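You operate a simulated robot arm through the tools that you are given. There is no shell and no other tool.

The job below is to be done with a simulated two-armed robot. You get a single attempt, and the scene is never put back.

Task
Pick up the red grease brush with one hand, pass it to the other hand and put it on the low shelf of the instrument stand. Set down upright: red grease brush.

The check looks at the end state, three seconds after you hand in, the way a careful person would. Anything else that was tipped, shoved, dropped, spilled or broken makes it a failure.

Robot
Two 7-joint arms with two-finger parallel grippers on one trunk, on a base that drives. Base frame: it is fixed to the floor where the robot stands at the start and does not move with it; the origin is under the middle of the robot, x ahead of it, y to its left, z up. Units: cm, degrees, N and s.
The left shoulder is at the start at [3, 11.9, 93.5], the right one opposite. With the tool pointing down near the work surface each hand reaches from about 28 to 68 cm from the robot's upright axis, wherever it stands, measured 20 degrees to its own side. Places, roughly: low shelf of the instrument stand [-80, -300, 50]; red grease brush [-275, -175, 100]. Payload 3.43 kg a hand.
Tool frame (each hand has its own): the origin (TCP) lies between the finger pads and is the grasp point; the fingertips stand 3 cm ahead of it; z points along the fingers, y is the line along which they close. Largest opening 9.4 cm; finger width 2.8, thickness 1; the body of the gripper, 5 by 9.6 cm, starts 5.5 cm behind the TCP.
Orientation is told as [roll, pitch, yaw] about the base's x, y, z axes, in that order, counted from this pose: with the fingers straight down and closing along the base's y, the tool's x points along the base's -x, its y along +y and its z along -z.

Tools
- The arms move only by the tool servo_tool. It takes "left_motion", "right_motion" or both (then of equal length, played together; a hand with none holds still); each is a list of rows, each a list of 7 numbers: the closure, from 0 (fully open) to 1 (shut), then the shift along the base's x, y, z in cm, then the turn, a rotation vector about the base's x, y, z in degrees. In form: [[claw, tx, ty, tz, wx, wy, wz], ...]. A call has 1 to 20 rows; each row shifts and turns the commanded pose from where the row before left it. Rows are played at 5 a second. More than 5 cm and 8.6 degrees between two rows, or a gripper value outside its range, and nothing of the call is played. A pose out of reach is approached as far as the arm can. The call stops where the force on the tool passes 40 N (or 10 N more than at its start, if that is more) or the arm is blocked; 0.2 s more then pass. The fingers move at their own pace (about 7.2 cm/s each) and stop on an object; they squeeze with about 34 N. The grip force told is the motor's: it shows also when the fingers shut on nothing. Time passes only in rows, and 0.2 s behind the last, so rows that do not move let the fingers close. It gives the time, the measured TCP pose, the force on the tool (base axes), the opening and the grip force at its end, in the units of the frame above (readings bear some noise), with the torque about the TCP (base axes, N m) and any sound that the robot's microphone picked up.
- Cameras (640 x 400 px; columns grow to the right, rows downward): "scene" is now at [4.74, -1.87, 164.3]; the picture's right is [-0.23, -0.97, 0.00], its down [-0.71, 0.17, -0.69] and it looks along [0.67, -0.16, -0.73] (base axes); focal length 262 px, centre (320, 200). "left" rides on the left gripper at [7.6, -1.4, -10.2] in its tool frame; the picture's right is [0.18, 0.98, 0.00], its down [-0.75, 0.14, -0.64] and it looks along [-0.63, 0.12, 0.77] (tool axes); focal length 243 px, centre (320, 200). "right" rides on the right gripper at [7.6, 1.4, -10.3] in its tool frame; the picture's right is [-0.18, 0.98, 0.00], its down [-0.75, -0.14, -0.64] and it looks along [-0.63, -0.12, 0.77] (tool axes); focal length 243 px, centre (320, 200). There is no depth. A picture from a camera that has moved, and an enlarged one, comes with that camera's place and axes in the base frame and with its lens.
- grab_frame(camera): a new picture of that camera. No time passes.
- lift_body(by): slides the trunk up (or, below 0, down) by that many cm; the arms and the scene camera ride with it, the base frame stays. It gives what a move gives, with no picture.
- base_move(legs): drives the robot by 1 to 6 legs, each [ahead, turn to the left] in cm and degrees, along the robot's own axes; the way and the turn of a leg run together, so that a leg with both is an arc; at most 150 cm and 180 degrees a leg. The arms and the cameras ride along, it lands a little off, and it stops where it bumps. It gives what a move gives.
- turn_head(pan, tilt): turns the head with the scene camera to pan (to the left, within 143 degrees either way) and tilt (down, from -29 to 69), counted from straight ahead of the robot. It gives what a move gives.
- inspect(camera, box): a new picture of the part [left, top, right, bottom] of that camera's present view, enlarged. No time passes.
- hand_in(): hands the job in; it is judged then, once.

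Places have to be worked out from the pictures, the camera data and where the tool is seen. Open the grippers and draw the arms clear of the work before you hand the job in, unless the task says otherwise.

The tools are called as name(argument=value, ...) on one line, values as JSON. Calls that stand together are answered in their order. servo_tool: Moves the arms, as the interface text tells. Its arguments: {"type":"object","properties":{"left_motion":{"type":"array","items":{"type":"array","items":{"type":"number"}}},"right_motion":{"type":"array","items":{"type":"array","items":{"type":"number"}}}},"required":[]} The other tools are called the same way: lift_body (by) slides the trunk up or down; base_move (legs) drives the base; turn_head (pan, tilt) turns the head that bears the scene camera; grab_frame (camera) takes a picture; inspect (camera, box) takes an enlarged picture of a part of a camera's view; hand_in () hands the job in.

At the start:

```text
time_s: 0.0
left_tool_pos: [49.62, 18.55, 116.71]
left_tool_rot: [0.0, -0.1, 0.3]
left_contact_force: [-0.5, -1.0, -0.6]
left_wrist_torque: [-0.01, 0.02, 0.01]
left_opening: 9.41
left_grip_force: 0.0
right_tool_pos: [49.96, -25.88, 114.99]
right_tool_rot: [0.0, 0.0, 0.2]
right_contact_force: [-0.3, -0.1, 0.4]
right_wrist_torque: [0.03, 0.01, -0.05]
right_opening: 9.41
right_grip_force: 0.0
trunk travel left (down, up): [-20.0, 21.0]
robot x, y, heading: [-0.06, 0.12, -0.0]
head pan, tilt: [-13.3, 46.5]
```

scene: 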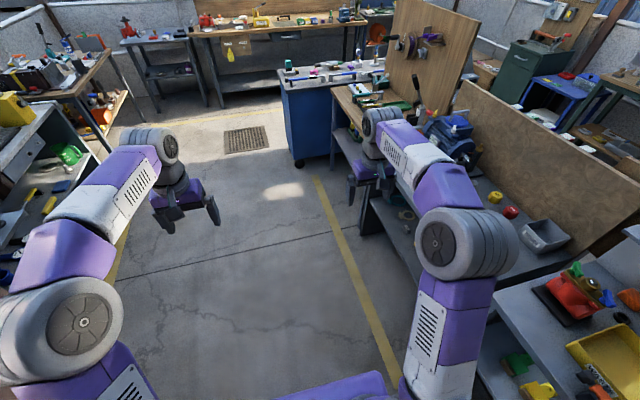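
right: 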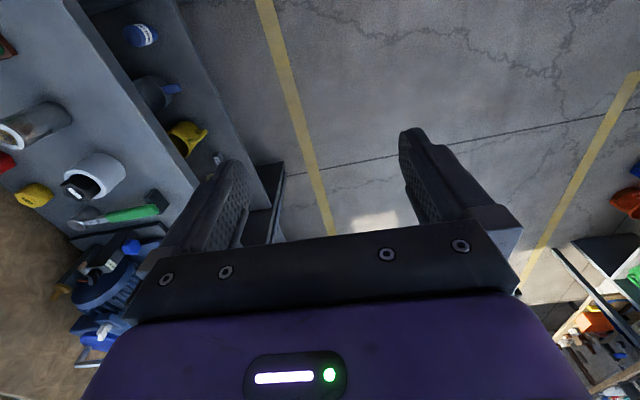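
left: 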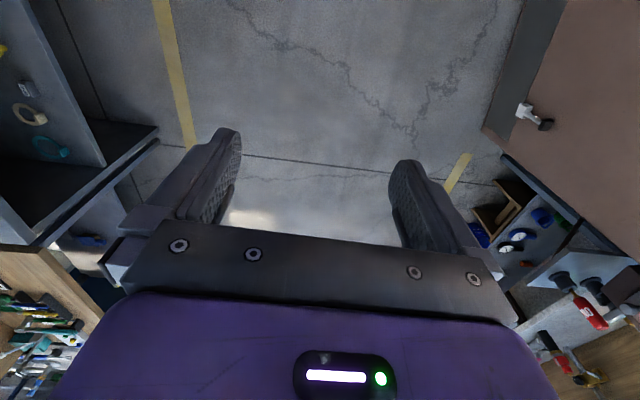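

I start facing +x, and the brush and the stand are both behind me to the right. I turn the head to look that way.

turn_head(pan=-140, tilt=20)

grab_frame(camera="scene")

turn_head(pan=-100, tilt=25)

grab_frame(camera="scene")

turn_head(pan=140, tilt=30)

grab_frame(camera="scene")

```text
time_s: 2.1
left_tool_pos: [49.79, 18.55, 116.73]
left_tool_rot: [0.0, 0.0, 0.2]
left_contact_force: [-0.2, -0.2, -0.4]
left_wrist_torque: [0.0, 0.0, -0.01]
left_opening: 9.42
left_grip_force: 0.0
right_tool_pos: [49.94, -26.04, 114.87]
right_tool_rot: [0.0, -0.1, 0.2]
right_contact_force: [-0.1, 0.2, 1.2]
right_wrist_torque: [0.0, -0.01, 0.04]
right_opening: 9.43
right_grip_force: 0.0
trunk travel left (down, up): [-20.0, 21.0]
robot x, y, heading: [-0.01, -0.12, 0.1]
head pan, tilt: [-140.0, 20.0]
```

```text
taken
camera scene: at [-10.18, -6.02, 168.38], right [-0.64, 0.77, 0.0], down [0.26, 0.22, -0.94], along [-0.72, -0.6, -0.34], focal length 262 px, centre (320, 200)
```

scene: 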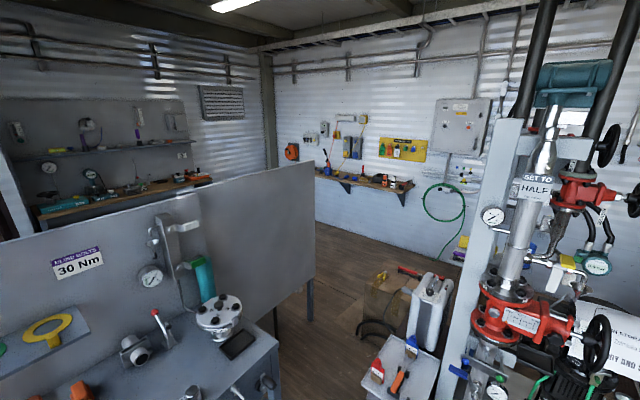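

```text
time_s: 3.1
left_tool_pos: [49.69, 18.48, 116.73]
left_tool_rot: [0.0, 0.0, 0.2]
left_contact_force: [0.4, -0.4, -0.4]
left_wrist_torque: [-0.03, 0.02, 0.02]
left_opening: 9.43
left_grip_force: 0.1
right_tool_pos: [49.98, -25.86, 114.99]
right_tool_rot: [0.0, 0.0, 0.3]
right_contact_force: [0.1, 0.3, 1.2]
right_wrist_torque: [-0.01, 0.0, 0.0]
right_opening: 9.38
right_grip_force: 0.0
trunk travel left (down, up): [-20.0, 21.0]
robot x, y, heading: [-0.18, 0.0, -0.1]
head pan, tilt: [-100.0, 25.0]
```

```text
taken
camera scene: at [-4.66, -9.1, 167.57], right [-0.98, 0.17, 0.0], down [0.07, 0.42, -0.91], along [-0.16, -0.89, -0.42], focal length 262 px, centre (320, 200)
```

scene: 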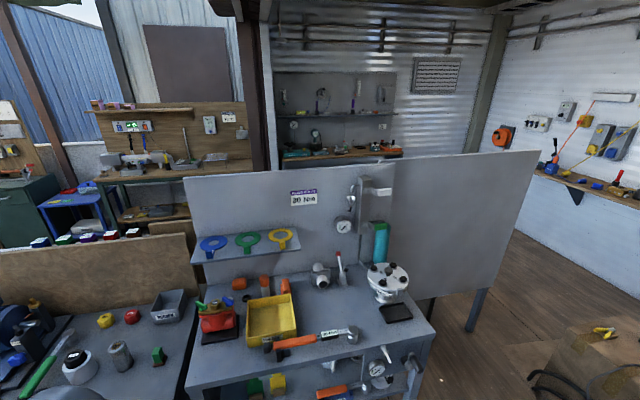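

```text
time_s: 6.5
left_tool_pos: [49.68, 18.52, 116.74]
left_tool_rot: [0.1, 0.0, 0.2]
left_contact_force: [-0.3, 0.1, -0.2]
left_wrist_torque: [-0.02, 0.0, 0.01]
left_opening: 9.4
left_grip_force: 0.0
right_tool_pos: [49.89, -25.88, 114.86]
right_tool_rot: [-0.1, 0.0, 0.1]
right_contact_force: [0.2, 0.0, 0.1]
right_wrist_torque: [0.0, 0.01, -0.01]
right_opening: 9.41
right_grip_force: 0.0
trunk travel left (down, up): [-20.0, 21.0]
robot x, y, heading: [0.23, 0.21, 0.0]
head pan, tilt: [140.0, 30.0]
```

```text
taken
camera scene: at [-9.98, 5.79, 166.78], right [0.64, 0.77, 0.0], down [0.38, -0.32, -0.87], along [-0.66, 0.56, -0.5], focal length 262 px, centre (320, 200)
```

scene: 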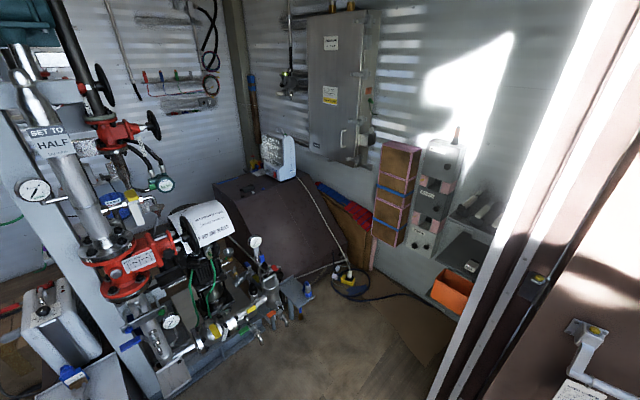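

The brush should be on the wall shelf on the far wall, and the stand is hidden behind the gray panel. I zoom in on the shelf and the floor route.

turn_head(pan=-140, tilt=20)

inspect(camera="scene", box=[280, 100, 440, 220])

turn_head(pan=-140, tilt=55)

grab_frame(camera="scene")

turn_head(pan=-90, tilt=60)

grab_frame(camera="scene")

turn_head(pan=143, tilt=60)

grab_frame(camera="scene")

```text
time_s: 10.4
left_tool_pos: [49.69, 18.62, 116.72]
left_tool_rot: [0.0, 0.0, 0.2]
left_contact_force: [-0.1, -0.9, 0.2]
left_wrist_torque: [-0.04, 0.02, -0.02]
left_opening: 9.43
left_grip_force: 0.0
right_tool_pos: [49.97, -25.86, 114.92]
right_tool_rot: [0.0, -0.1, 0.1]
right_contact_force: [-0.2, 0.5, 0.1]
right_wrist_torque: [0.0, -0.02, -0.02]
right_opening: 9.37
right_grip_force: 0.1
trunk travel left (down, up): [-20.0, 21.0]
robot x, y, heading: [-0.04, 0.01, 0.2]
head pan, tilt: [-140.0, 20.0]
```

```text
3.33 times, centred on (360, 160) of scene
camera zoom: at [-10.18, -6.02, 168.38], right [-0.64, 0.77, 0.0], down [0.26, 0.22, -0.94], along [-0.72, -0.6, -0.34], focal length 872 px, centre (187, 333)
```

zoom: 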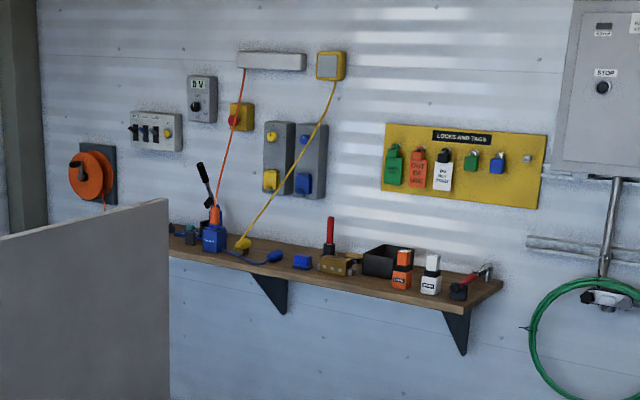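

```text
time_s: 11.4
left_tool_pos: [49.67, 18.55, 116.58]
left_tool_rot: [0.0, -0.1, 0.2]
left_contact_force: [-0.3, 0.3, -0.1]
left_wrist_torque: [0.05, -0.03, 0.04]
left_opening: 9.41
left_grip_force: 0.0
right_tool_pos: [49.86, -25.97, 114.96]
right_tool_rot: [0.1, 0.0, 0.3]
right_contact_force: [0.1, 0.1, 0.5]
right_wrist_torque: [0.01, 0.04, -0.01]
right_opening: 9.41
right_grip_force: 0.2
trunk travel left (down, up): [-20.0, 21.0]
robot x, y, heading: [0.15, 0.2, 0.2]
head pan, tilt: [-140.0, 55.0]
```

```text
taken
camera scene: at [-8.58, -4.67, 163.18], right [-0.64, 0.77, 0.0], down [0.63, 0.53, -0.57], along [-0.44, -0.37, -0.82], focal length 262 px, centre (320, 200)
```

scene: 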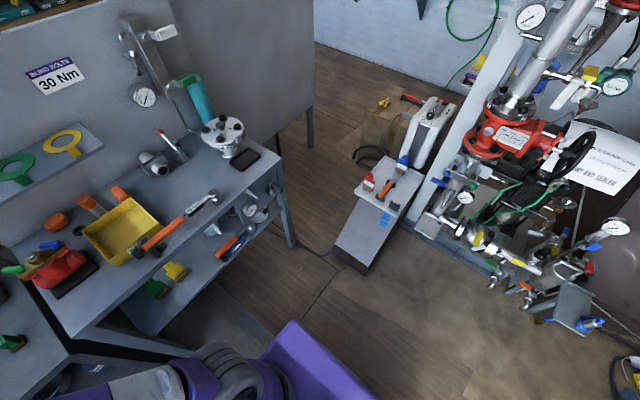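

```text
time_s: 12.6
left_tool_pos: [49.62, 18.56, 116.7]
left_tool_rot: [0.1, 0.0, 0.2]
left_contact_force: [0.4, 0.4, 0.6]
left_wrist_torque: [0.03, 0.02, 0.0]
left_opening: 9.4
left_grip_force: 0.0
right_tool_pos: [49.92, -26.02, 114.93]
right_tool_rot: [0.0, 0.0, 0.1]
right_contact_force: [0.3, -0.2, -0.3]
right_wrist_torque: [0.0, 0.01, 0.03]
right_opening: 9.43
right_grip_force: 0.1
trunk travel left (down, up): [-20.0, 21.0]
robot x, y, heading: [0.22, -0.07, -0.0]
head pan, tilt: [-90.0, 60.0]
```

```text
taken
camera scene: at [-3.06, -6.7, 162.57], right [-1.0, 0.0, 0.0], down [0.0, 0.87, -0.5], along [0.0, -0.5, -0.87], focal length 262 px, centre (320, 200)
```

scene: 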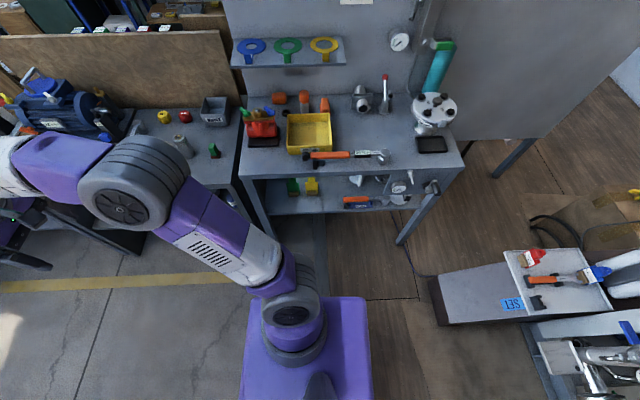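

```text
time_s: 15.9
left_tool_pos: [49.55, 18.55, 116.74]
left_tool_rot: [-0.1, 0.0, 0.2]
left_contact_force: [-0.1, -0.4, -0.5]
left_wrist_torque: [0.0, 0.0, 0.02]
left_opening: 9.39
left_grip_force: 0.1
right_tool_pos: [49.95, -25.93, 114.95]
right_tool_rot: [0.1, -0.1, 0.2]
right_contact_force: [1.0, -0.4, 0.3]
right_wrist_torque: [-0.01, -0.02, 0.03]
right_opening: 9.38
right_grip_force: 0.1
trunk travel left (down, up): [-20.0, 21.0]
robot x, y, heading: [-0.32, 0.35, 0.1]
head pan, tilt: [143.0, 60.0]
```

```text
taken
camera scene: at [-8.37, 3.98, 162.57], right [0.6, 0.8, 0.0], down [0.69, -0.52, -0.5], along [-0.4, 0.3, -0.87], focal length 262 px, centre (320, 200)
```

scene: 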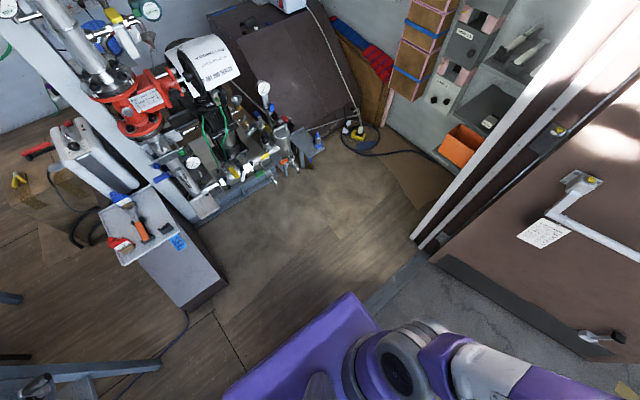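

The brush looks like the upright red-handled item on the wall shelf. The passage between the bench and the pump skid looks narrow, so I check it and look for other routes.

inspect(camera="scene", box=[0, 80, 320, 400])

turn_head(pan=-50, tilt=30)

grab_frame(camera="scene")

turn_head(pan=-20, tilt=20)

grab_frame(camera="scene")

turn_head(pan=-120, tilt=45)

grab_frame(camera="scene")

inspect(camera="scene", box=[340, 200, 640, 400])

```text
1.25 times, centred on (160, 240) of scene
camera zoom: at [-8.37, 3.98, 162.57], right [0.6, 0.8, 0.0], down [0.69, -0.52, -0.5], along [-0.4, 0.3, -0.87], focal length 327 px, centre (520, 150)
```

zoom: 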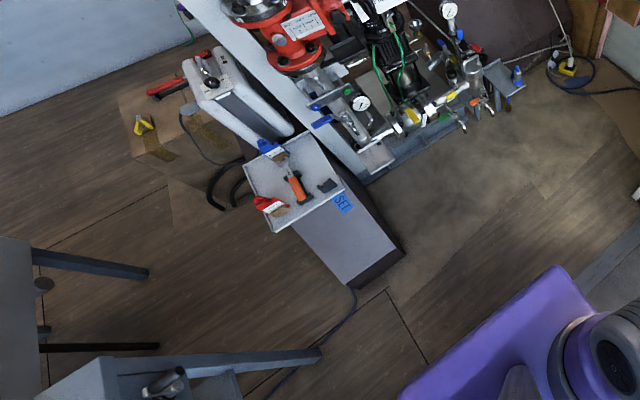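

```text
time_s: 18.7
left_tool_pos: [49.61, 18.62, 116.68]
left_tool_rot: [0.0, 0.1, 0.2]
left_contact_force: [0.0, 0.2, 0.0]
left_wrist_torque: [0.0, -0.01, 0.02]
left_opening: 9.4
left_grip_force: 0.0
right_tool_pos: [49.84, -25.87, 114.86]
right_tool_rot: [0.1, 0.1, 0.2]
right_contact_force: [0.2, 0.2, 0.3]
right_wrist_torque: [0.02, 0.0, 0.01]
right_opening: 9.4
right_grip_force: 0.0
trunk travel left (down, up): [-20.0, 21.0]
robot x, y, heading: [0.19, -0.33, 0.2]
head pan, tilt: [-50.0, 30.0]
```

```text
taken
camera scene: at [2.77, -6.96, 166.78], right [-0.77, -0.64, 0.0], down [-0.32, 0.38, -0.87], along [0.56, -0.66, -0.5], focal length 262 px, centre (320, 200)
```

scene: 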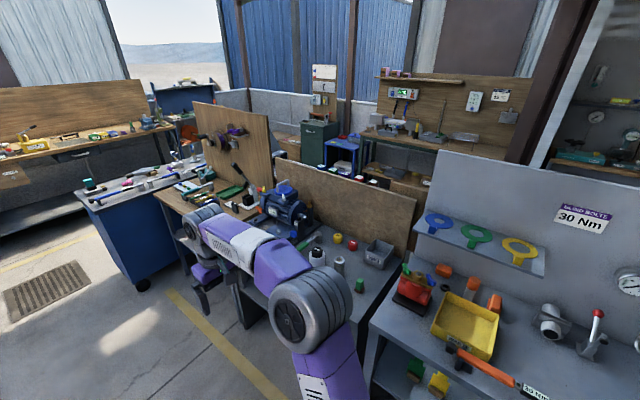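

```text
time_s: 19.7
left_tool_pos: [49.56, 18.5, 116.72]
left_tool_rot: [0.1, 0.0, 0.2]
left_contact_force: [-0.1, 0.1, -0.2]
left_wrist_torque: [0.0, -0.01, -0.01]
left_opening: 9.38
left_grip_force: 0.0
right_tool_pos: [49.95, -25.99, 114.95]
right_tool_rot: [0.0, 0.0, 0.3]
right_contact_force: [0.1, -0.7, 0.1]
right_wrist_torque: [-0.01, 0.01, 0.02]
right_opening: 9.39
right_grip_force: 0.1
trunk travel left (down, up): [-20.0, 21.0]
robot x, y, heading: [0.17, -0.26, 0.2]
head pan, tilt: [-20.0, 20.0]
```

```text
taken
camera scene: at [5.7, -3.22, 168.38], right [-0.34, -0.94, 0.0], down [-0.32, 0.12, -0.94], along [0.88, -0.32, -0.34], focal length 262 px, centre (320, 200)
```

scene: 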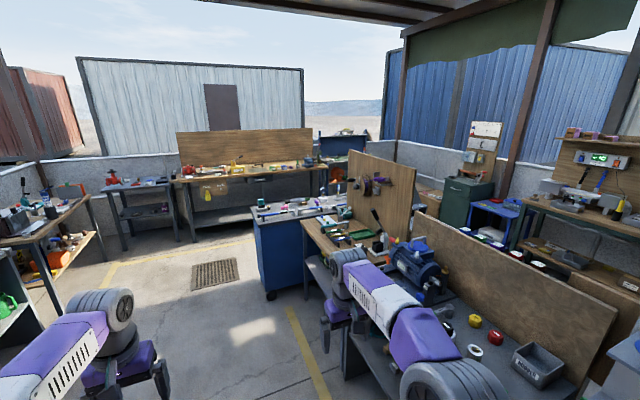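

```text
time_s: 21.4
left_tool_pos: [49.56, 18.58, 116.67]
left_tool_rot: [0.1, -0.1, 0.2]
left_contact_force: [-0.6, 0.5, 0.0]
left_wrist_torque: [0.02, -0.03, 0.01]
left_opening: 9.42
left_grip_force: 0.0
right_tool_pos: [49.85, -25.83, 114.93]
right_tool_rot: [0.0, 0.0, 0.2]
right_contact_force: [-0.4, -0.4, -0.5]
right_wrist_torque: [-0.01, -0.03, 0.04]
right_opening: 9.4
right_grip_force: 0.0
trunk travel left (down, up): [-20.0, 21.0]
robot x, y, heading: [-0.02, -0.02, 0.0]
head pan, tilt: [-120.0, 45.0]
```

```text
taken
camera scene: at [-7.11, -7.08, 164.52], right [-0.87, 0.5, 0.0], down [0.35, 0.61, -0.71], along [-0.35, -0.61, -0.71], focal length 262 px, centre (320, 200)
```

scene: 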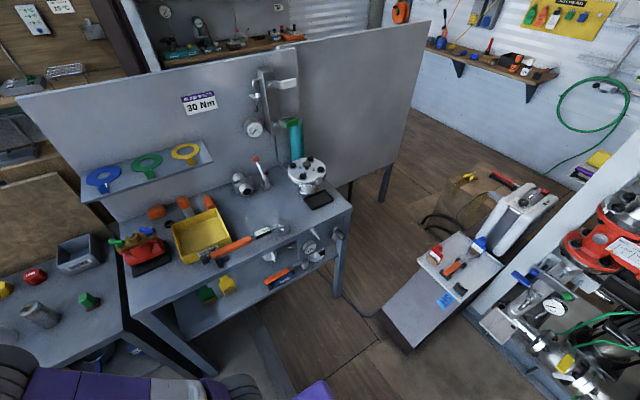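

```text
2.00 times, centred on (490, 300) of scene
camera zoom: at [-7.11, -7.08, 164.52], right [-0.87, 0.5, 0.0], down [0.35, 0.61, -0.71], along [-0.35, -0.61, -0.71], focal length 523 px, centre (-20, 0)
```

zoom: 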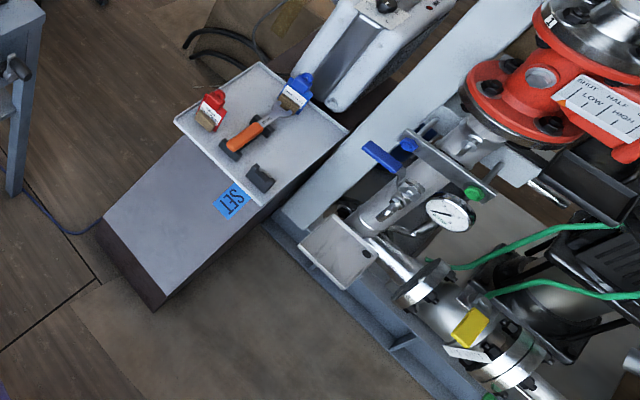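

The pedestal and the bench corner leave only about 28 cm, too tight for a base about 60 cm wide. I raise the trunk to look over the partition for a route behind it.

lift_body(by=20)

turn_head(pan=-70, tilt=20)

grab_frame(camera="scene")

turn_head(pan=-35, tilt=20)

grab_frame(camera="scene")

turn_head(pan=-130, tilt=35)

grab_frame(camera="scene")

turn_head(pan=143, tilt=40)

grab_frame(camera="scene")

inspect(camera="scene", box=[0, 0, 320, 200])

```text
time_s: 23.6
left_tool_pos: [49.76, 18.52, 136.67]
left_tool_rot: [0.0, 0.0, 0.2]
left_contact_force: [-0.1, 0.3, 0.1]
left_wrist_torque: [0.02, -0.01, -0.01]
left_opening: 9.38
left_grip_force: 0.1
right_tool_pos: [49.91, -25.94, 134.94]
right_tool_rot: [0.0, 0.0, 0.2]
right_contact_force: [0.1, 0.0, 1.2]
right_wrist_torque: [0.0, 0.01, -0.01]
right_opening: 9.38
right_grip_force: 0.1
trunk travel left (down, up): [-40.0, 1.0]
robot x, y, heading: [0.07, -0.42, 0.0]
head pan, tilt: [-120.0, 45.0]
```

```text
time_s: 24.8
left_tool_pos: [49.67, 18.57, 136.71]
left_tool_rot: [0.0, 0.0, 0.2]
left_contact_force: [-1.0, 0.0, -0.6]
left_wrist_torque: [0.0, 0.01, 0.01]
left_opening: 9.39
left_grip_force: 0.1
right_tool_pos: [49.8, -25.95, 134.92]
right_tool_rot: [0.0, 0.0, 0.2]
right_contact_force: [-1.1, 0.2, -0.7]
right_wrist_torque: [0.03, -0.01, 0.02]
right_opening: 9.42
right_grip_force: 0.0
trunk travel left (down, up): [-40.0, 1.0]
robot x, y, heading: [-0.15, 0.21, 0.1]
head pan, tilt: [-70.0, 20.0]
```

```text
taken
camera scene: at [0.13, -8.79, 188.38], right [-0.94, -0.34, 0.0], down [-0.12, 0.32, -0.94], along [0.32, -0.88, -0.34], focal length 262 px, centre (320, 200)
```

scene: 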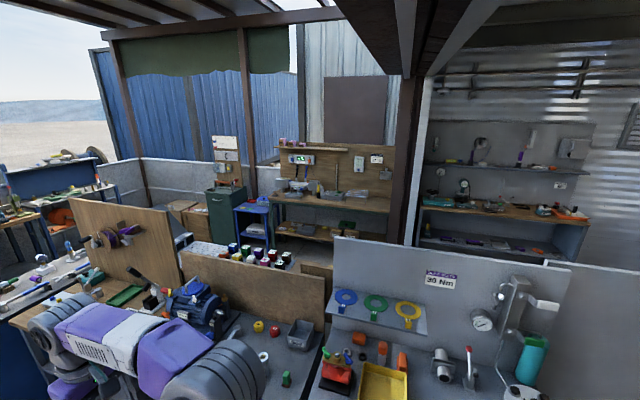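

```text
time_s: 25.8
left_tool_pos: [49.68, 18.63, 136.71]
left_tool_rot: [-0.1, 0.0, 0.3]
left_contact_force: [-1.8, -0.3, -0.2]
left_wrist_torque: [-0.01, -0.01, 0.02]
left_opening: 9.38
left_grip_force: 0.1
right_tool_pos: [49.88, -25.83, 134.91]
right_tool_rot: [0.1, 0.0, 0.1]
right_contact_force: [-0.9, -0.1, -0.3]
right_wrist_torque: [-0.03, -0.01, -0.01]
right_opening: 9.4
right_grip_force: 0.2
trunk travel left (down, up): [-40.0, 1.0]
robot x, y, heading: [0.42, -0.03, 0.3]
head pan, tilt: [-35.0, 20.0]
```

```text
taken
camera scene: at [4.57, -5.38, 188.38], right [-0.57, -0.82, 0.0], down [-0.28, 0.2, -0.94], along [0.77, -0.54, -0.34], focal length 262 px, centre (320, 200)
```

scene: 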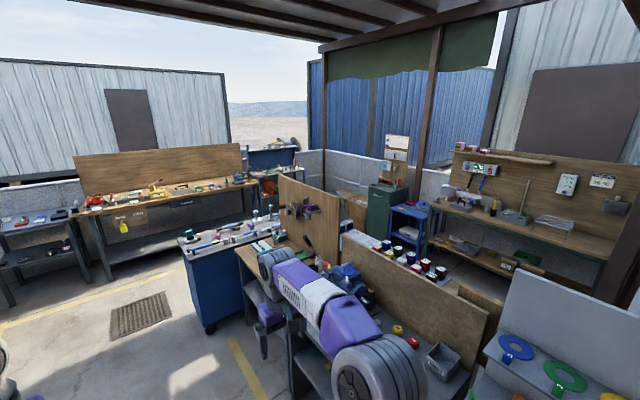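

```text
time_s: 27.5
left_tool_pos: [49.65, 18.65, 136.63]
left_tool_rot: [0.0, 0.0, 0.3]
left_contact_force: [0.0, -0.3, -0.1]
left_wrist_torque: [-0.02, -0.01, -0.02]
left_opening: 9.42
left_grip_force: 0.0
right_tool_pos: [49.87, -25.97, 134.92]
right_tool_rot: [0.1, 0.0, 0.2]
right_contact_force: [0.5, 0.4, -0.8]
right_wrist_torque: [-0.01, -0.02, 0.03]
right_opening: 9.42
right_grip_force: 0.0
trunk travel left (down, up): [-40.0, 1.0]
robot x, y, heading: [0.06, -0.06, 0.2]
head pan, tilt: [-130.0, 35.0]
```

```text
taken
camera scene: at [-8.7, -6.78, 186.0], right [-0.77, 0.64, 0.0], down [0.37, 0.44, -0.82], along [-0.53, -0.63, -0.57], focal length 262 px, centre (320, 200)
```

scene: 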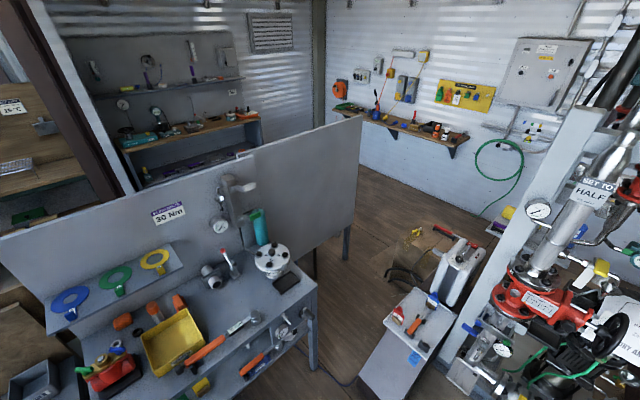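

```text
time_s: 31.3
left_tool_pos: [49.68, 18.58, 136.62]
left_tool_rot: [0.0, -0.1, 0.1]
left_contact_force: [-0.4, 0.4, -0.5]
left_wrist_torque: [0.01, -0.02, -0.02]
left_opening: 9.4
left_grip_force: 0.0
right_tool_pos: [49.96, -25.95, 134.92]
right_tool_rot: [-0.1, 0.0, 0.1]
right_contact_force: [-0.6, 0.0, -0.4]
right_wrist_torque: [0.01, 0.0, 0.01]
right_opening: 9.4
right_grip_force: 0.0
trunk travel left (down, up): [-40.0, 1.0]
robot x, y, heading: [-0.37, 0.16, 0.2]
head pan, tilt: [143.0, 40.0]
```

```text
taken
camera scene: at [-9.84, 5.09, 185.24], right [0.6, 0.8, 0.0], down [0.51, -0.39, -0.77], along [-0.61, 0.46, -0.64], focal length 262 px, centre (320, 200)
```

scene: 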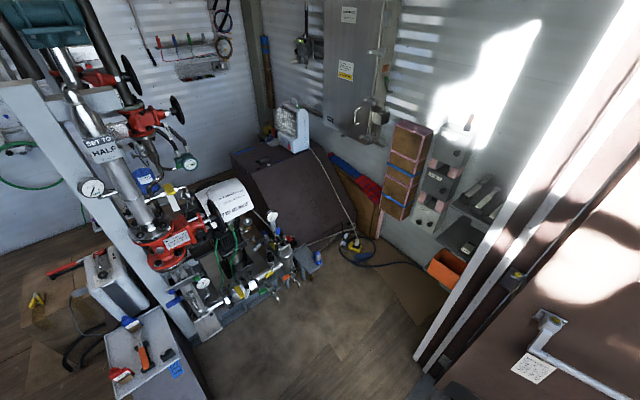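

```text
2.00 times, centred on (160, 100) of scene
camera zoom: at [-9.84, 5.09, 185.24], right [0.6, 0.8, 0.0], down [0.51, -0.39, -0.77], along [-0.61, 0.46, -0.64], focal length 523 px, centre (640, 400)
```

zoom: 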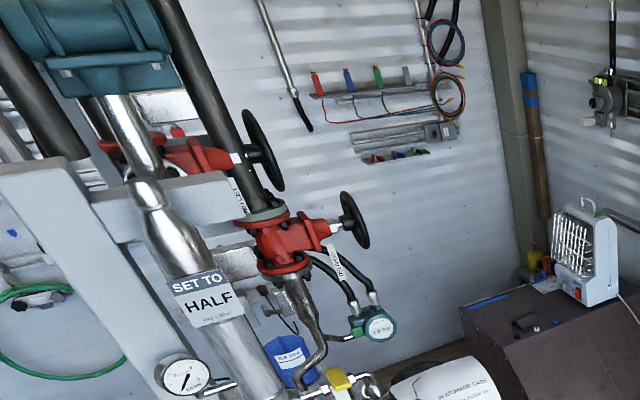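

The instrument stand is the gray unit with a wood top against the far shed wall, and it seems reachable by an aisle from the outside area. I check the floor ahead before driving around via the blue cabinet.

turn_head(pan=-10, tilt=30)

grab_frame(camera="scene")

inspect(camera="scene", box=[240, 0, 560, 200])

```text
time_s: 33.7
left_tool_pos: [49.65, 18.56, 136.74]
left_tool_rot: [0.1, 0.0, 0.2]
left_contact_force: [-0.4, 1.1, 0.5]
left_wrist_torque: [0.0, 0.0, 0.01]
left_opening: 9.41
left_grip_force: 0.1
right_tool_pos: [49.87, -25.85, 134.93]
right_tool_rot: [-0.1, 0.0, 0.2]
right_contact_force: [0.0, -0.5, 0.2]
right_wrist_torque: [0.0, -0.01, 0.01]
right_opening: 9.42
right_grip_force: 0.1
trunk travel left (down, up): [-40.0, 1.0]
robot x, y, heading: [-0.16, 0.08, 0.2]
head pan, tilt: [-10.0, 30.0]
```

```text
taken
camera scene: at [5.86, -1.59, 186.78], right [-0.17, -0.98, 0.0], down [-0.49, 0.09, -0.87], along [0.85, -0.15, -0.5], focal length 262 px, centre (320, 200)
```

scene: 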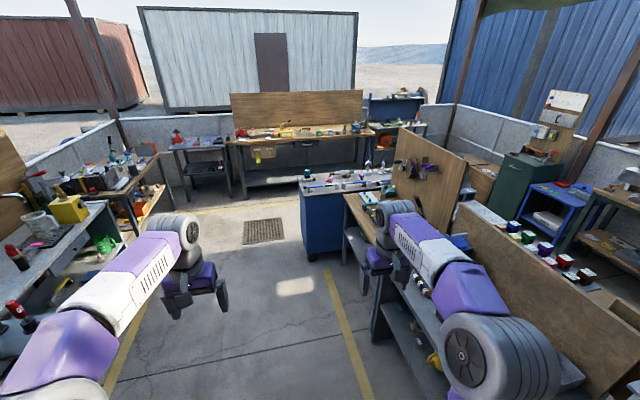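

```text
2.00 times, centred on (400, 100) of scene
camera zoom: at [5.86, -1.59, 186.78], right [-0.17, -0.98, 0.0], down [-0.49, 0.09, -0.87], along [0.85, -0.15, -0.5], focal length 523 px, centre (160, 400)
```

zoom: 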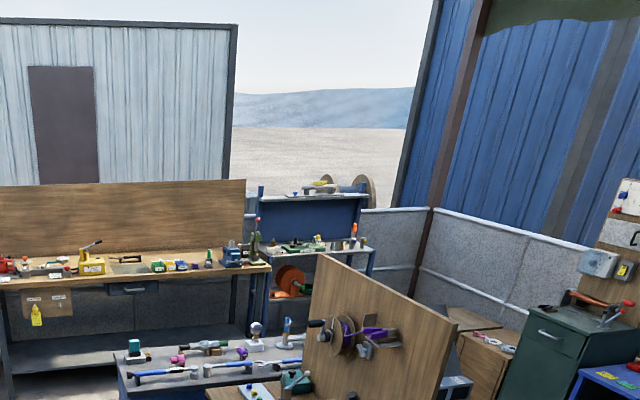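

There is ample floor ahead, with free space to about y=130 on the left. I drive forward with a slight left offset to look around the blue cabinet.

base_move(legs=[[0, 12], [140, 0], [0, -12]])

turn_head(pan=-30, tilt=30)

grab_frame(camera="scene")

turn_head(pan=-75, tilt=30)

grab_frame(camera="scene")

turn_head(pan=-110, tilt=30)

grab_frame(camera="scene")

```text
time_s: 42.2
left_tool_pos: [186.6, 46.18, 136.71]
left_tool_rot: [0.0, 0.0, -0.5]
left_contact_force: [-0.7, -0.8, 0.0]
left_wrist_torque: [0.01, -0.03, 0.0]
left_opening: 9.39
left_grip_force: 0.1
right_tool_pos: [186.28, 1.64, 135.0]
right_tool_rot: [-0.1, 0.0, -0.5]
right_contact_force: [-1.1, 0.7, -0.8]
right_wrist_torque: [0.01, 0.03, 0.0]
right_opening: 9.4
right_grip_force: 0.0
trunk travel left (down, up): [-40.0, 1.0]
robot x, y, heading: [137.05, 27.88, -0.5]
head pan, tilt: [-10.0, 30.0]
```

```text
time_s: 43.0
left_tool_pos: [186.59, 46.17, 136.65]
left_tool_rot: [0.0, 0.0, -0.5]
left_contact_force: [0.4, -0.4, -0.6]
left_wrist_torque: [0.02, 0.02, -0.01]
left_opening: 9.41
left_grip_force: 0.0
right_tool_pos: [186.3, 1.58, 135.02]
right_tool_rot: [0.1, 0.0, -0.5]
right_contact_force: [0.1, 0.4, -0.1]
right_wrist_torque: [0.0, -0.03, -0.01]
right_opening: 9.4
right_grip_force: 0.0
trunk travel left (down, up): [-40.0, 1.0]
robot x, y, heading: [136.13, 27.98, -0.6]
head pan, tilt: [-30.0, 30.0]
```

```text
taken
camera scene: at [141.44, 23.56, 186.78], right [-0.51, -0.86, 0.0], down [-0.43, 0.25, -0.87], along [0.74, -0.44, -0.5], focal length 262 px, centre (320, 200)
```

scene: 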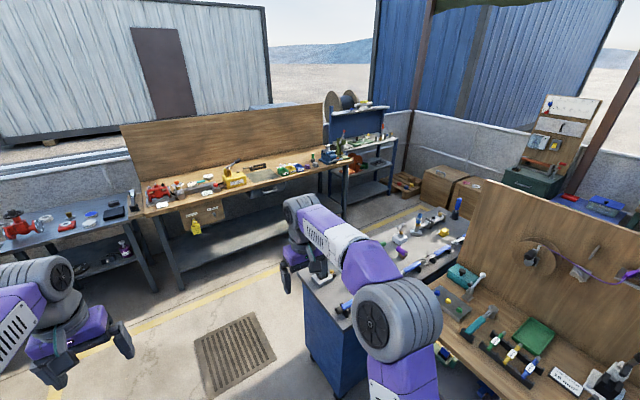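

```text
time_s: 44.1
left_tool_pos: [186.59, 46.11, 136.67]
left_tool_rot: [0.0, 0.0, -0.4]
left_contact_force: [-0.4, -0.7, -0.4]
left_wrist_torque: [-0.01, 0.02, 0.02]
left_opening: 9.39
left_grip_force: 0.1
right_tool_pos: [186.35, 1.64, 134.95]
right_tool_rot: [-0.1, 0.1, -0.6]
right_contact_force: [0.2, -0.3, 0.0]
right_wrist_torque: [0.0, -0.02, -0.03]
right_opening: 9.42
right_grip_force: 0.1
trunk travel left (down, up): [-40.0, 1.0]
robot x, y, heading: [136.74, 27.94, -0.8]
head pan, tilt: [-75.0, 30.0]
```

```text
taken
camera scene: at [135.9, 19.39, 186.78], right [-0.97, -0.25, 0.0], down [-0.12, 0.48, -0.87], along [0.21, -0.84, -0.5], focal length 262 px, centre (320, 200)
```

scene: 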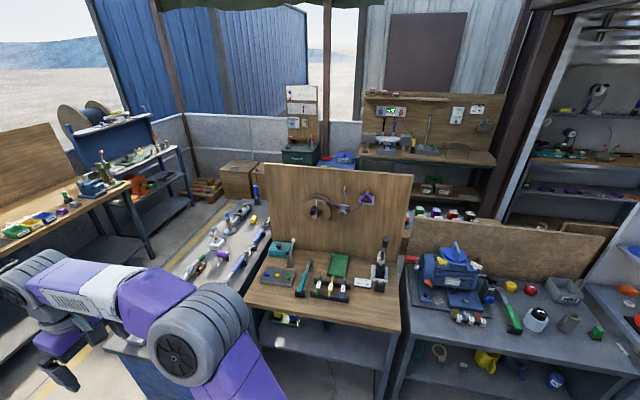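

```text
time_s: 45.1
left_tool_pos: [186.65, 46.08, 136.68]
left_tool_rot: [0.0, 0.0, -0.5]
left_contact_force: [0.4, 0.4, 0.6]
left_wrist_torque: [-0.01, -0.01, -0.01]
left_opening: 9.38
left_grip_force: 0.0
right_tool_pos: [186.36, 1.59, 135.05]
right_tool_rot: [0.0, -0.1, -0.5]
right_contact_force: [-0.4, -0.9, 0.1]
right_wrist_torque: [0.0, 0.02, 0.01]
right_opening: 9.39
right_grip_force: 0.2
trunk travel left (down, up): [-40.0, 1.0]
robot x, y, heading: [136.35, 28.39, -0.5]
head pan, tilt: [-110.0, 30.0]
```

```text
taken
camera scene: at [130.47, 19.69, 186.78], right [-0.94, 0.35, 0.0], down [0.18, 0.47, -0.87], along [-0.31, -0.81, -0.5], focal length 262 px, centre (320, 200)
```

scene: 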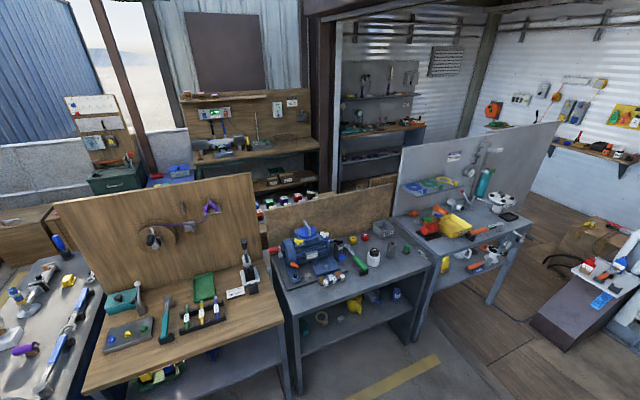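

A corridor with a yellow line runs behind the blue cabinet, about x=245 to 350 and some 100 cm wide. I drive to around x=298 and turn right to look down it.

base_move(legs=[[100, 0], [60, 0], [0, -89.5]])

turn_head(pan=0, tilt=35)

grab_frame(camera="scene")

turn_head(pan=45, tilt=25)

grab_frame(camera="scene")

turn_head(pan=-30, tilt=25)

grab_frame(camera="scene")

```text
time_s: 57.1
left_tool_pos: [311.5, -26.37, 136.79]
left_tool_rot: [0.0, 0.1, -92.1]
left_contact_force: [0.9, 0.2, 0.2]
left_wrist_torque: [0.02, -0.03, -0.01]
left_opening: 9.39
left_grip_force: 0.1
right_tool_pos: [266.97, -24.81, 134.93]
right_tool_rot: [-0.1, 0.0, -92.1]
right_contact_force: [0.3, -0.9, -0.1]
right_wrist_torque: [0.0, 0.0, 0.02]
right_opening: 9.42
right_grip_force: 0.0
trunk travel left (down, up): [-40.0, 1.0]
robot x, y, heading: [294.66, 24.28, -92.2]
head pan, tilt: [-110.0, 30.0]
```

```text
time_s: 58.9
left_tool_pos: [311.52, -26.33, 136.65]
left_tool_rot: [0.0, 0.1, -92.2]
left_contact_force: [0.4, -0.2, -0.2]
left_wrist_torque: [-0.02, 0.01, 0.0]
left_opening: 9.41
left_grip_force: 0.0
right_tool_pos: [266.96, -24.84, 134.96]
right_tool_rot: [0.0, 0.0, -92.0]
right_contact_force: [0.0, -0.1, 0.2]
right_wrist_torque: [0.0, -0.03, 0.01]
right_opening: 9.39
right_grip_force: 0.1
trunk travel left (down, up): [-40.0, 1.0]
robot x, y, heading: [295.28, 23.82, -92.1]
head pan, tilt: [0.0, 35.0]
```

```text
taken
camera scene: at [294.61, 18.19, 186.0], right [-1.0, 0.04, 0.0], down [0.02, 0.57, -0.82], along [-0.03, -0.82, -0.57], focal length 262 px, centre (320, 200)
```

scene: 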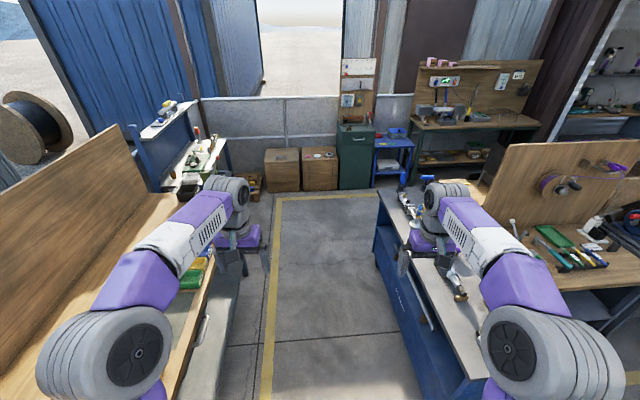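

```text
time_s: 60.1
left_tool_pos: [311.52, -26.31, 136.68]
left_tool_rot: [0.0, 0.0, -92.0]
left_contact_force: [0.2, -0.4, 0.3]
left_wrist_torque: [-0.04, -0.02, 0.01]
left_opening: 9.39
left_grip_force: 0.1
right_tool_pos: [267.02, -24.77, 134.9]
right_tool_rot: [0.0, 0.0, -92.1]
right_contact_force: [0.3, 0.2, 0.0]
right_wrist_torque: [-0.01, 0.0, -0.05]
right_opening: 9.37
right_grip_force: 0.0
trunk travel left (down, up): [-40.0, 1.0]
robot x, y, heading: [294.84, 24.03, -92.5]
head pan, tilt: [45.0, 25.0]
```

```text
taken
camera scene: at [301.21, 20.21, 187.57], right [-0.74, -0.68, 0.0], down [-0.29, 0.31, -0.91], along [0.61, -0.67, -0.42], focal length 262 px, centre (320, 200)
```

scene: 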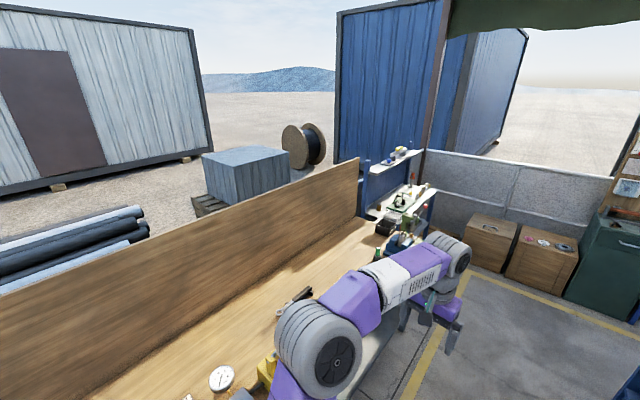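

```text
time_s: 61.5
left_tool_pos: [311.5, -26.29, 136.61]
left_tool_rot: [0.0, -0.1, -92.1]
left_contact_force: [-1.0, -0.6, 0.1]
left_wrist_torque: [-0.03, -0.03, -0.02]
left_opening: 9.4
left_grip_force: 0.1
right_tool_pos: [267.13, -24.77, 134.94]
right_tool_rot: [0.0, 0.0, -92.0]
right_contact_force: [0.6, -1.2, 0.7]
right_wrist_torque: [0.01, -0.02, 0.02]
right_opening: 9.41
right_grip_force: 0.1
trunk travel left (down, up): [-40.0, 1.0]
robot x, y, heading: [294.87, 24.26, -92.4]
head pan, tilt: [-30.0, 25.0]
```

```text
taken
camera scene: at [290.05, 19.19, 187.57], right [-0.85, 0.53, 0.0], down [0.23, 0.36, -0.91], along [-0.48, -0.77, -0.42], focal length 262 px, centre (320, 200)
```

scene: 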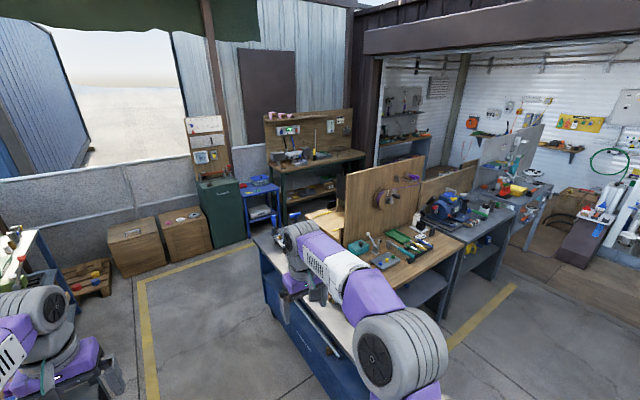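

The corridor is clear, and an aisle continues to the right behind the partition. I drive down to about y=-181 and look to −x.

base_move(legs=[[0, 2], [110, 0], [95, 0], [0, -88]])

turn_head(pan=0, tilt=30)

grab_frame(camera="scene")

turn_head(pan=30, tilt=30)

grab_frame(camera="scene")

turn_head(pan=-30, tilt=30)

grab_frame(camera="scene")

```text
time_s: 75.8
left_tool_pos: [247.86, -202.79, 136.73]
left_tool_rot: [0.0, 0.0, -176.4]
left_contact_force: [1.5, -0.5, -0.1]
left_wrist_torque: [0.01, 0.04, -0.02]
left_opening: 9.4
left_grip_force: 0.1
right_tool_pos: [245.13, -158.45, 135.0]
right_tool_rot: [0.0, 0.1, -176.5]
right_contact_force: [-0.4, 0.8, 0.3]
right_wrist_torque: [0.02, 0.01, 0.04]
right_opening: 9.4
right_grip_force: 0.0
trunk travel left (down, up): [-40.0, 1.0]
robot x, y, heading: [296.57, -181.52, -176.8]
head pan, tilt: [-30.0, 25.0]
```

```text
time_s: 76.8
left_tool_pos: [247.86, -202.83, 136.65]
left_tool_rot: [0.0, 0.0, -176.5]
left_contact_force: [-0.2, 0.3, -0.2]
left_wrist_torque: [0.0, 0.0, 0.0]
left_opening: 9.41
left_grip_force: 0.0
right_tool_pos: [245.09, -158.38, 134.97]
right_tool_rot: [0.0, 0.1, -176.5]
right_contact_force: [-0.3, 0.0, -1.1]
right_wrist_torque: [0.02, 0.02, 0.0]
right_opening: 9.41
right_grip_force: 0.0
trunk travel left (down, up): [-40.0, 1.0]
robot x, y, heading: [296.24, -181.18, -177.1]
head pan, tilt: [0.0, 30.0]
```

```text
taken
camera scene: at [290.28, -181.77, 186.78], right [-0.06, 1.0, 0.0], down [0.5, 0.03, -0.87], along [-0.86, -0.05, -0.5], focal length 262 px, centre (320, 200)
```

scene: 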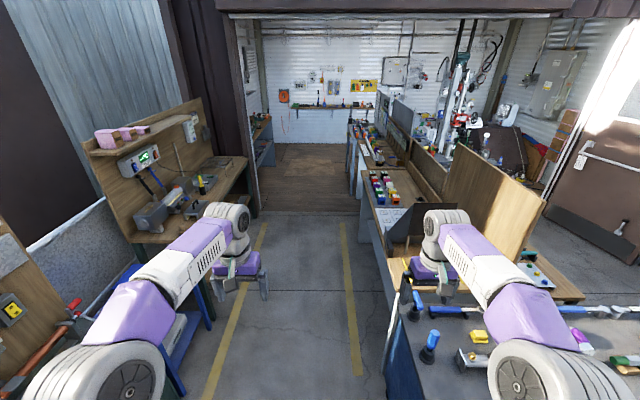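

```text
time_s: 77.7
left_tool_pos: [247.85, -202.88, 136.62]
left_tool_rot: [0.0, 0.0, -176.6]
left_contact_force: [0.0, 0.0, -0.1]
left_wrist_torque: [-0.01, -0.03, -0.03]
left_opening: 9.39
left_grip_force: 0.0
right_tool_pos: [244.97, -158.42, 134.96]
right_tool_rot: [0.0, -0.1, -176.5]
right_contact_force: [-0.5, -0.6, -0.3]
right_wrist_torque: [-0.01, 0.0, 0.01]
right_opening: 9.43
right_grip_force: 0.1
trunk travel left (down, up): [-40.0, 1.0]
robot x, y, heading: [296.13, -181.13, -176.7]
head pan, tilt: [30.0, 30.0]
```

```text
taken
camera scene: at [291.74, -186.21, 186.78], right [-0.55, 0.84, 0.0], down [0.42, 0.27, -0.87], along [-0.72, -0.48, -0.5], focal length 262 px, centre (320, 200)
```

scene: 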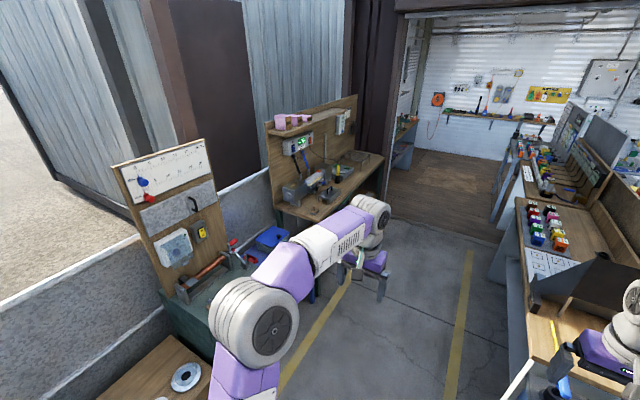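

```text
time_s: 79.0
left_tool_pos: [247.79, -202.82, 136.55]
left_tool_rot: [0.0, -0.1, -176.5]
left_contact_force: [0.1, -0.7, -0.6]
left_wrist_torque: [-0.01, 0.01, -0.03]
left_opening: 9.4
left_grip_force: 0.0
right_tool_pos: [245.04, -158.44, 134.92]
right_tool_rot: [0.1, 0.0, -176.6]
right_contact_force: [0.1, 0.0, 0.1]
right_wrist_torque: [-0.02, 0.01, 0.04]
right_opening: 9.39
right_grip_force: 0.0
trunk travel left (down, up): [-40.0, 1.0]
robot x, y, heading: [296.54, -181.25, -176.8]
head pan, tilt: [-30.0, 30.0]
```

```text
taken
camera scene: at [291.22, -177.2, 186.78], right [0.45, 0.89, 0.0], down [0.45, -0.22, -0.87], along [-0.77, 0.39, -0.5], focal length 262 px, centre (320, 200)
```

scene: 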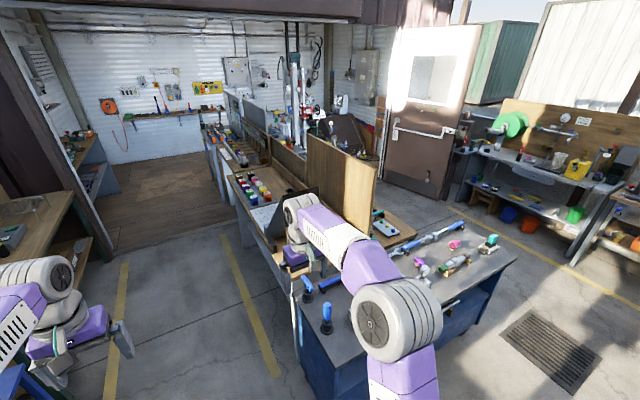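

The aisle runs straight into the shed toward the wall shelf, roughly y=-150 to -270. I drive along it to about x=-70.

base_move(legs=[[130, -1], [120, -1], [115, 0]])

turn_head(pan=0, tilt=30)

grab_frame(camera="scene")

turn_head(pan=80, tilt=40)

grab_frame(camera="scene")

```text
time_s: 96.7
left_tool_pos: [-118.59, -206.57, 136.61]
left_tool_rot: [0.0, 0.0, -179.8]
left_contact_force: [0.0, 1.0, -0.6]
left_wrist_torque: [-0.02, 0.0, 0.0]
left_opening: 9.4
left_grip_force: 0.0
right_tool_pos: [-118.77, -162.02, 134.88]
right_tool_rot: [0.0, -0.1, -179.8]
right_contact_force: [0.1, 0.1, -0.2]
right_wrist_torque: [0.01, -0.02, 0.03]
right_opening: 9.39
right_grip_force: 0.0
trunk travel left (down, up): [-40.0, 1.0]
robot x, y, heading: [-68.49, -187.92, -180.1]
head pan, tilt: [-30.0, 30.0]
```

```text
time_s: 97.7
left_tool_pos: [-118.6, -206.54, 136.8]
left_tool_rot: [0.0, 0.0, -179.7]
left_contact_force: [-0.2, -0.5, 0.7]
left_wrist_torque: [0.02, 0.01, 0.01]
left_opening: 9.38
left_grip_force: 0.1
right_tool_pos: [-118.84, -161.99, 134.91]
right_tool_rot: [-0.1, 0.0, -179.7]
right_contact_force: [-0.3, 0.2, -0.6]
right_wrist_torque: [0.0, -0.01, 0.01]
right_opening: 9.41
right_grip_force: 0.2
trunk travel left (down, up): [-40.0, 1.0]
robot x, y, heading: [-68.81, -187.8, -179.9]
head pan, tilt: [0.0, 30.0]
```

```text
taken
camera scene: at [-74.97, -188.04, 186.78], right [0.0, 1.0, 0.0], down [0.5, 0.0, -0.87], along [-0.87, 0.0, -0.5], focal length 262 px, centre (320, 200)
```

scene: 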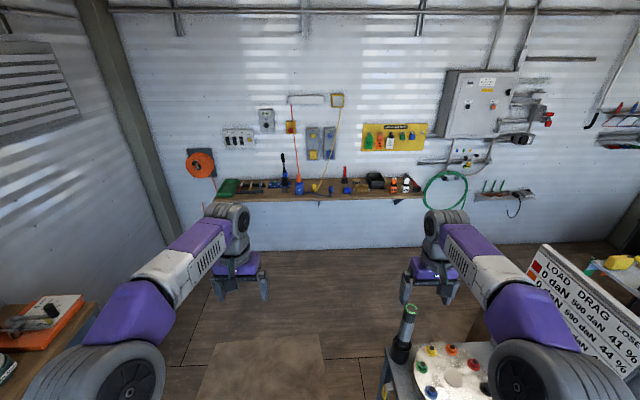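

```text
time_s: 99.2
left_tool_pos: [-118.58, -206.64, 136.69]
left_tool_rot: [0.0, 0.1, -179.8]
left_contact_force: [-0.3, 0.4, -0.2]
left_wrist_torque: [0.02, 0.0, -0.02]
left_opening: 9.4
left_grip_force: 0.1
right_tool_pos: [-118.84, -162.04, 134.91]
right_tool_rot: [0.1, 0.0, -179.8]
right_contact_force: [0.5, 0.2, 0.4]
right_wrist_torque: [0.01, 0.0, 0.04]
right_opening: 9.39
right_grip_force: 0.0
trunk travel left (down, up): [-40.0, 1.0]
robot x, y, heading: [-69.34, -188.24, -180.3]
head pan, tilt: [80.0, 40.0]
```

```text
taken
camera scene: at [-67.43, -196.42, 185.24], right [-0.98, 0.17, 0.0], down [0.11, 0.63, -0.77], along [-0.13, -0.75, -0.64], focal length 262 px, centre (320, 200)
```

scene: 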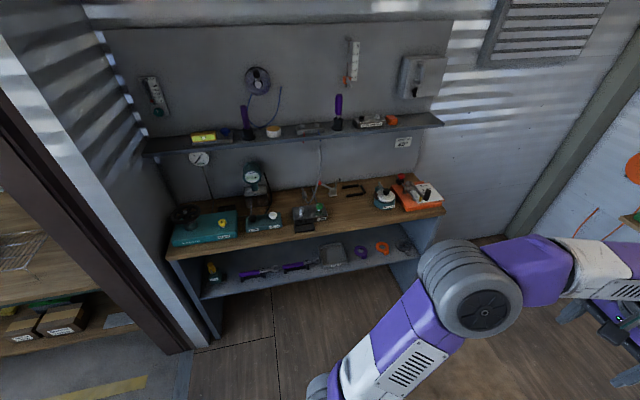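

The low shelf of the stand is open from the front (front edge y≈-281, shelf z≈50, wood top z≈90). I now drive toward the wall shelf for the brush.

base_move(legs=[[130, 0]])

turn_head(pan=-5, tilt=45)

grab_frame(camera="scene")

inspect(camera="scene", box=[220, 50, 460, 200])

```text
time_s: 102.4
left_tool_pos: [-165.26, -205.72, 136.3]
left_tool_rot: [0.0, 0.5, 179.0]
left_contact_force: [-0.4, -1.0, -0.3]
left_wrist_torque: [-0.01, -0.05, 0.03]
left_opening: 9.38
left_grip_force: 0.1
right_tool_pos: [-164.51, -161.07, 134.61]
right_tool_rot: [-0.1, 0.3, 178.9]
right_contact_force: [-1.0, 0.4, -0.3]
right_wrist_torque: [0.04, -0.12, -0.03]
right_opening: 9.41
right_grip_force: 0.1
trunk travel left (down, up): [-40.0, 1.0]
robot x, y, heading: [-114.07, -187.98, 178.5]
head pan, tilt: [80.0, 40.0]
stopped in leg 1: the robot was blocked; the commanded pose is now the measured one
```

```text
time_s: 104.0
left_tool_pos: [-164.46, -205.63, 136.46]
left_tool_rot: [0.0, 0.2, 178.9]
left_contact_force: [-0.3, 0.3, 0.3]
left_wrist_torque: [0.0, 0.0, 0.02]
left_opening: 9.41
left_grip_force: 0.0
right_tool_pos: [-163.76, -161.02, 134.89]
right_tool_rot: [-0.2, 0.1, 178.8]
right_contact_force: [-0.1, 0.0, 0.0]
right_wrist_torque: [-0.01, 0.03, 0.01]
right_opening: 9.39
right_grip_force: 0.0
trunk travel left (down, up): [-40.0, 1.0]
robot x, y, heading: [-114.65, -188.45, 178.5]
head pan, tilt: [-5.0, 45.0]
```

```text
taken
camera scene: at [-119.63, -187.6, 184.51], right [0.11, 0.99, 0.0], down [0.7, -0.08, -0.71], along [-0.7, 0.08, -0.71], focal length 262 px, centre (320, 200)
```

scene: 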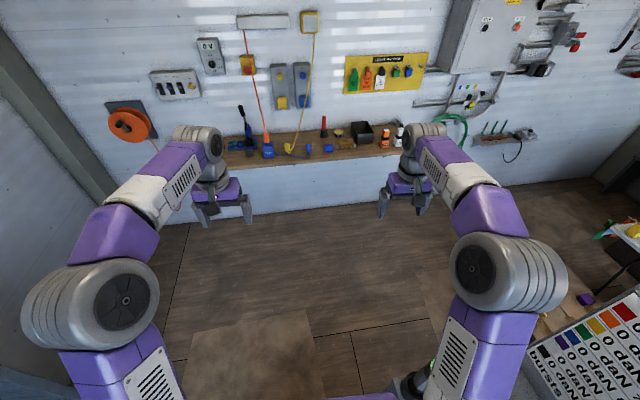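

```text
2.67 times, centred on (340, 125) of scene
camera zoom: at [-119.63, -187.6, 184.51], right [0.11, 0.99, 0.0], down [0.7, -0.08, -0.71], along [-0.7, 0.08, -0.71], focal length 697 px, centre (267, 400)
```

zoom: 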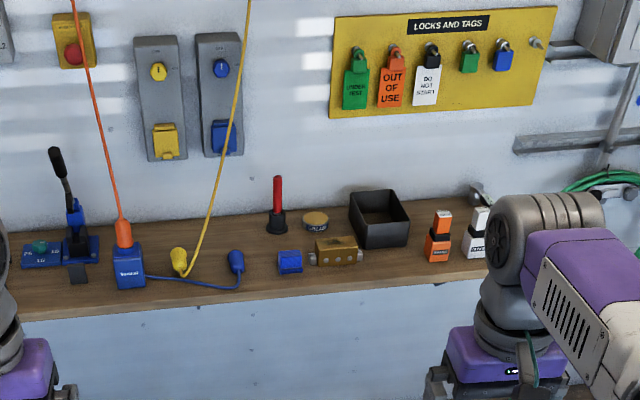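

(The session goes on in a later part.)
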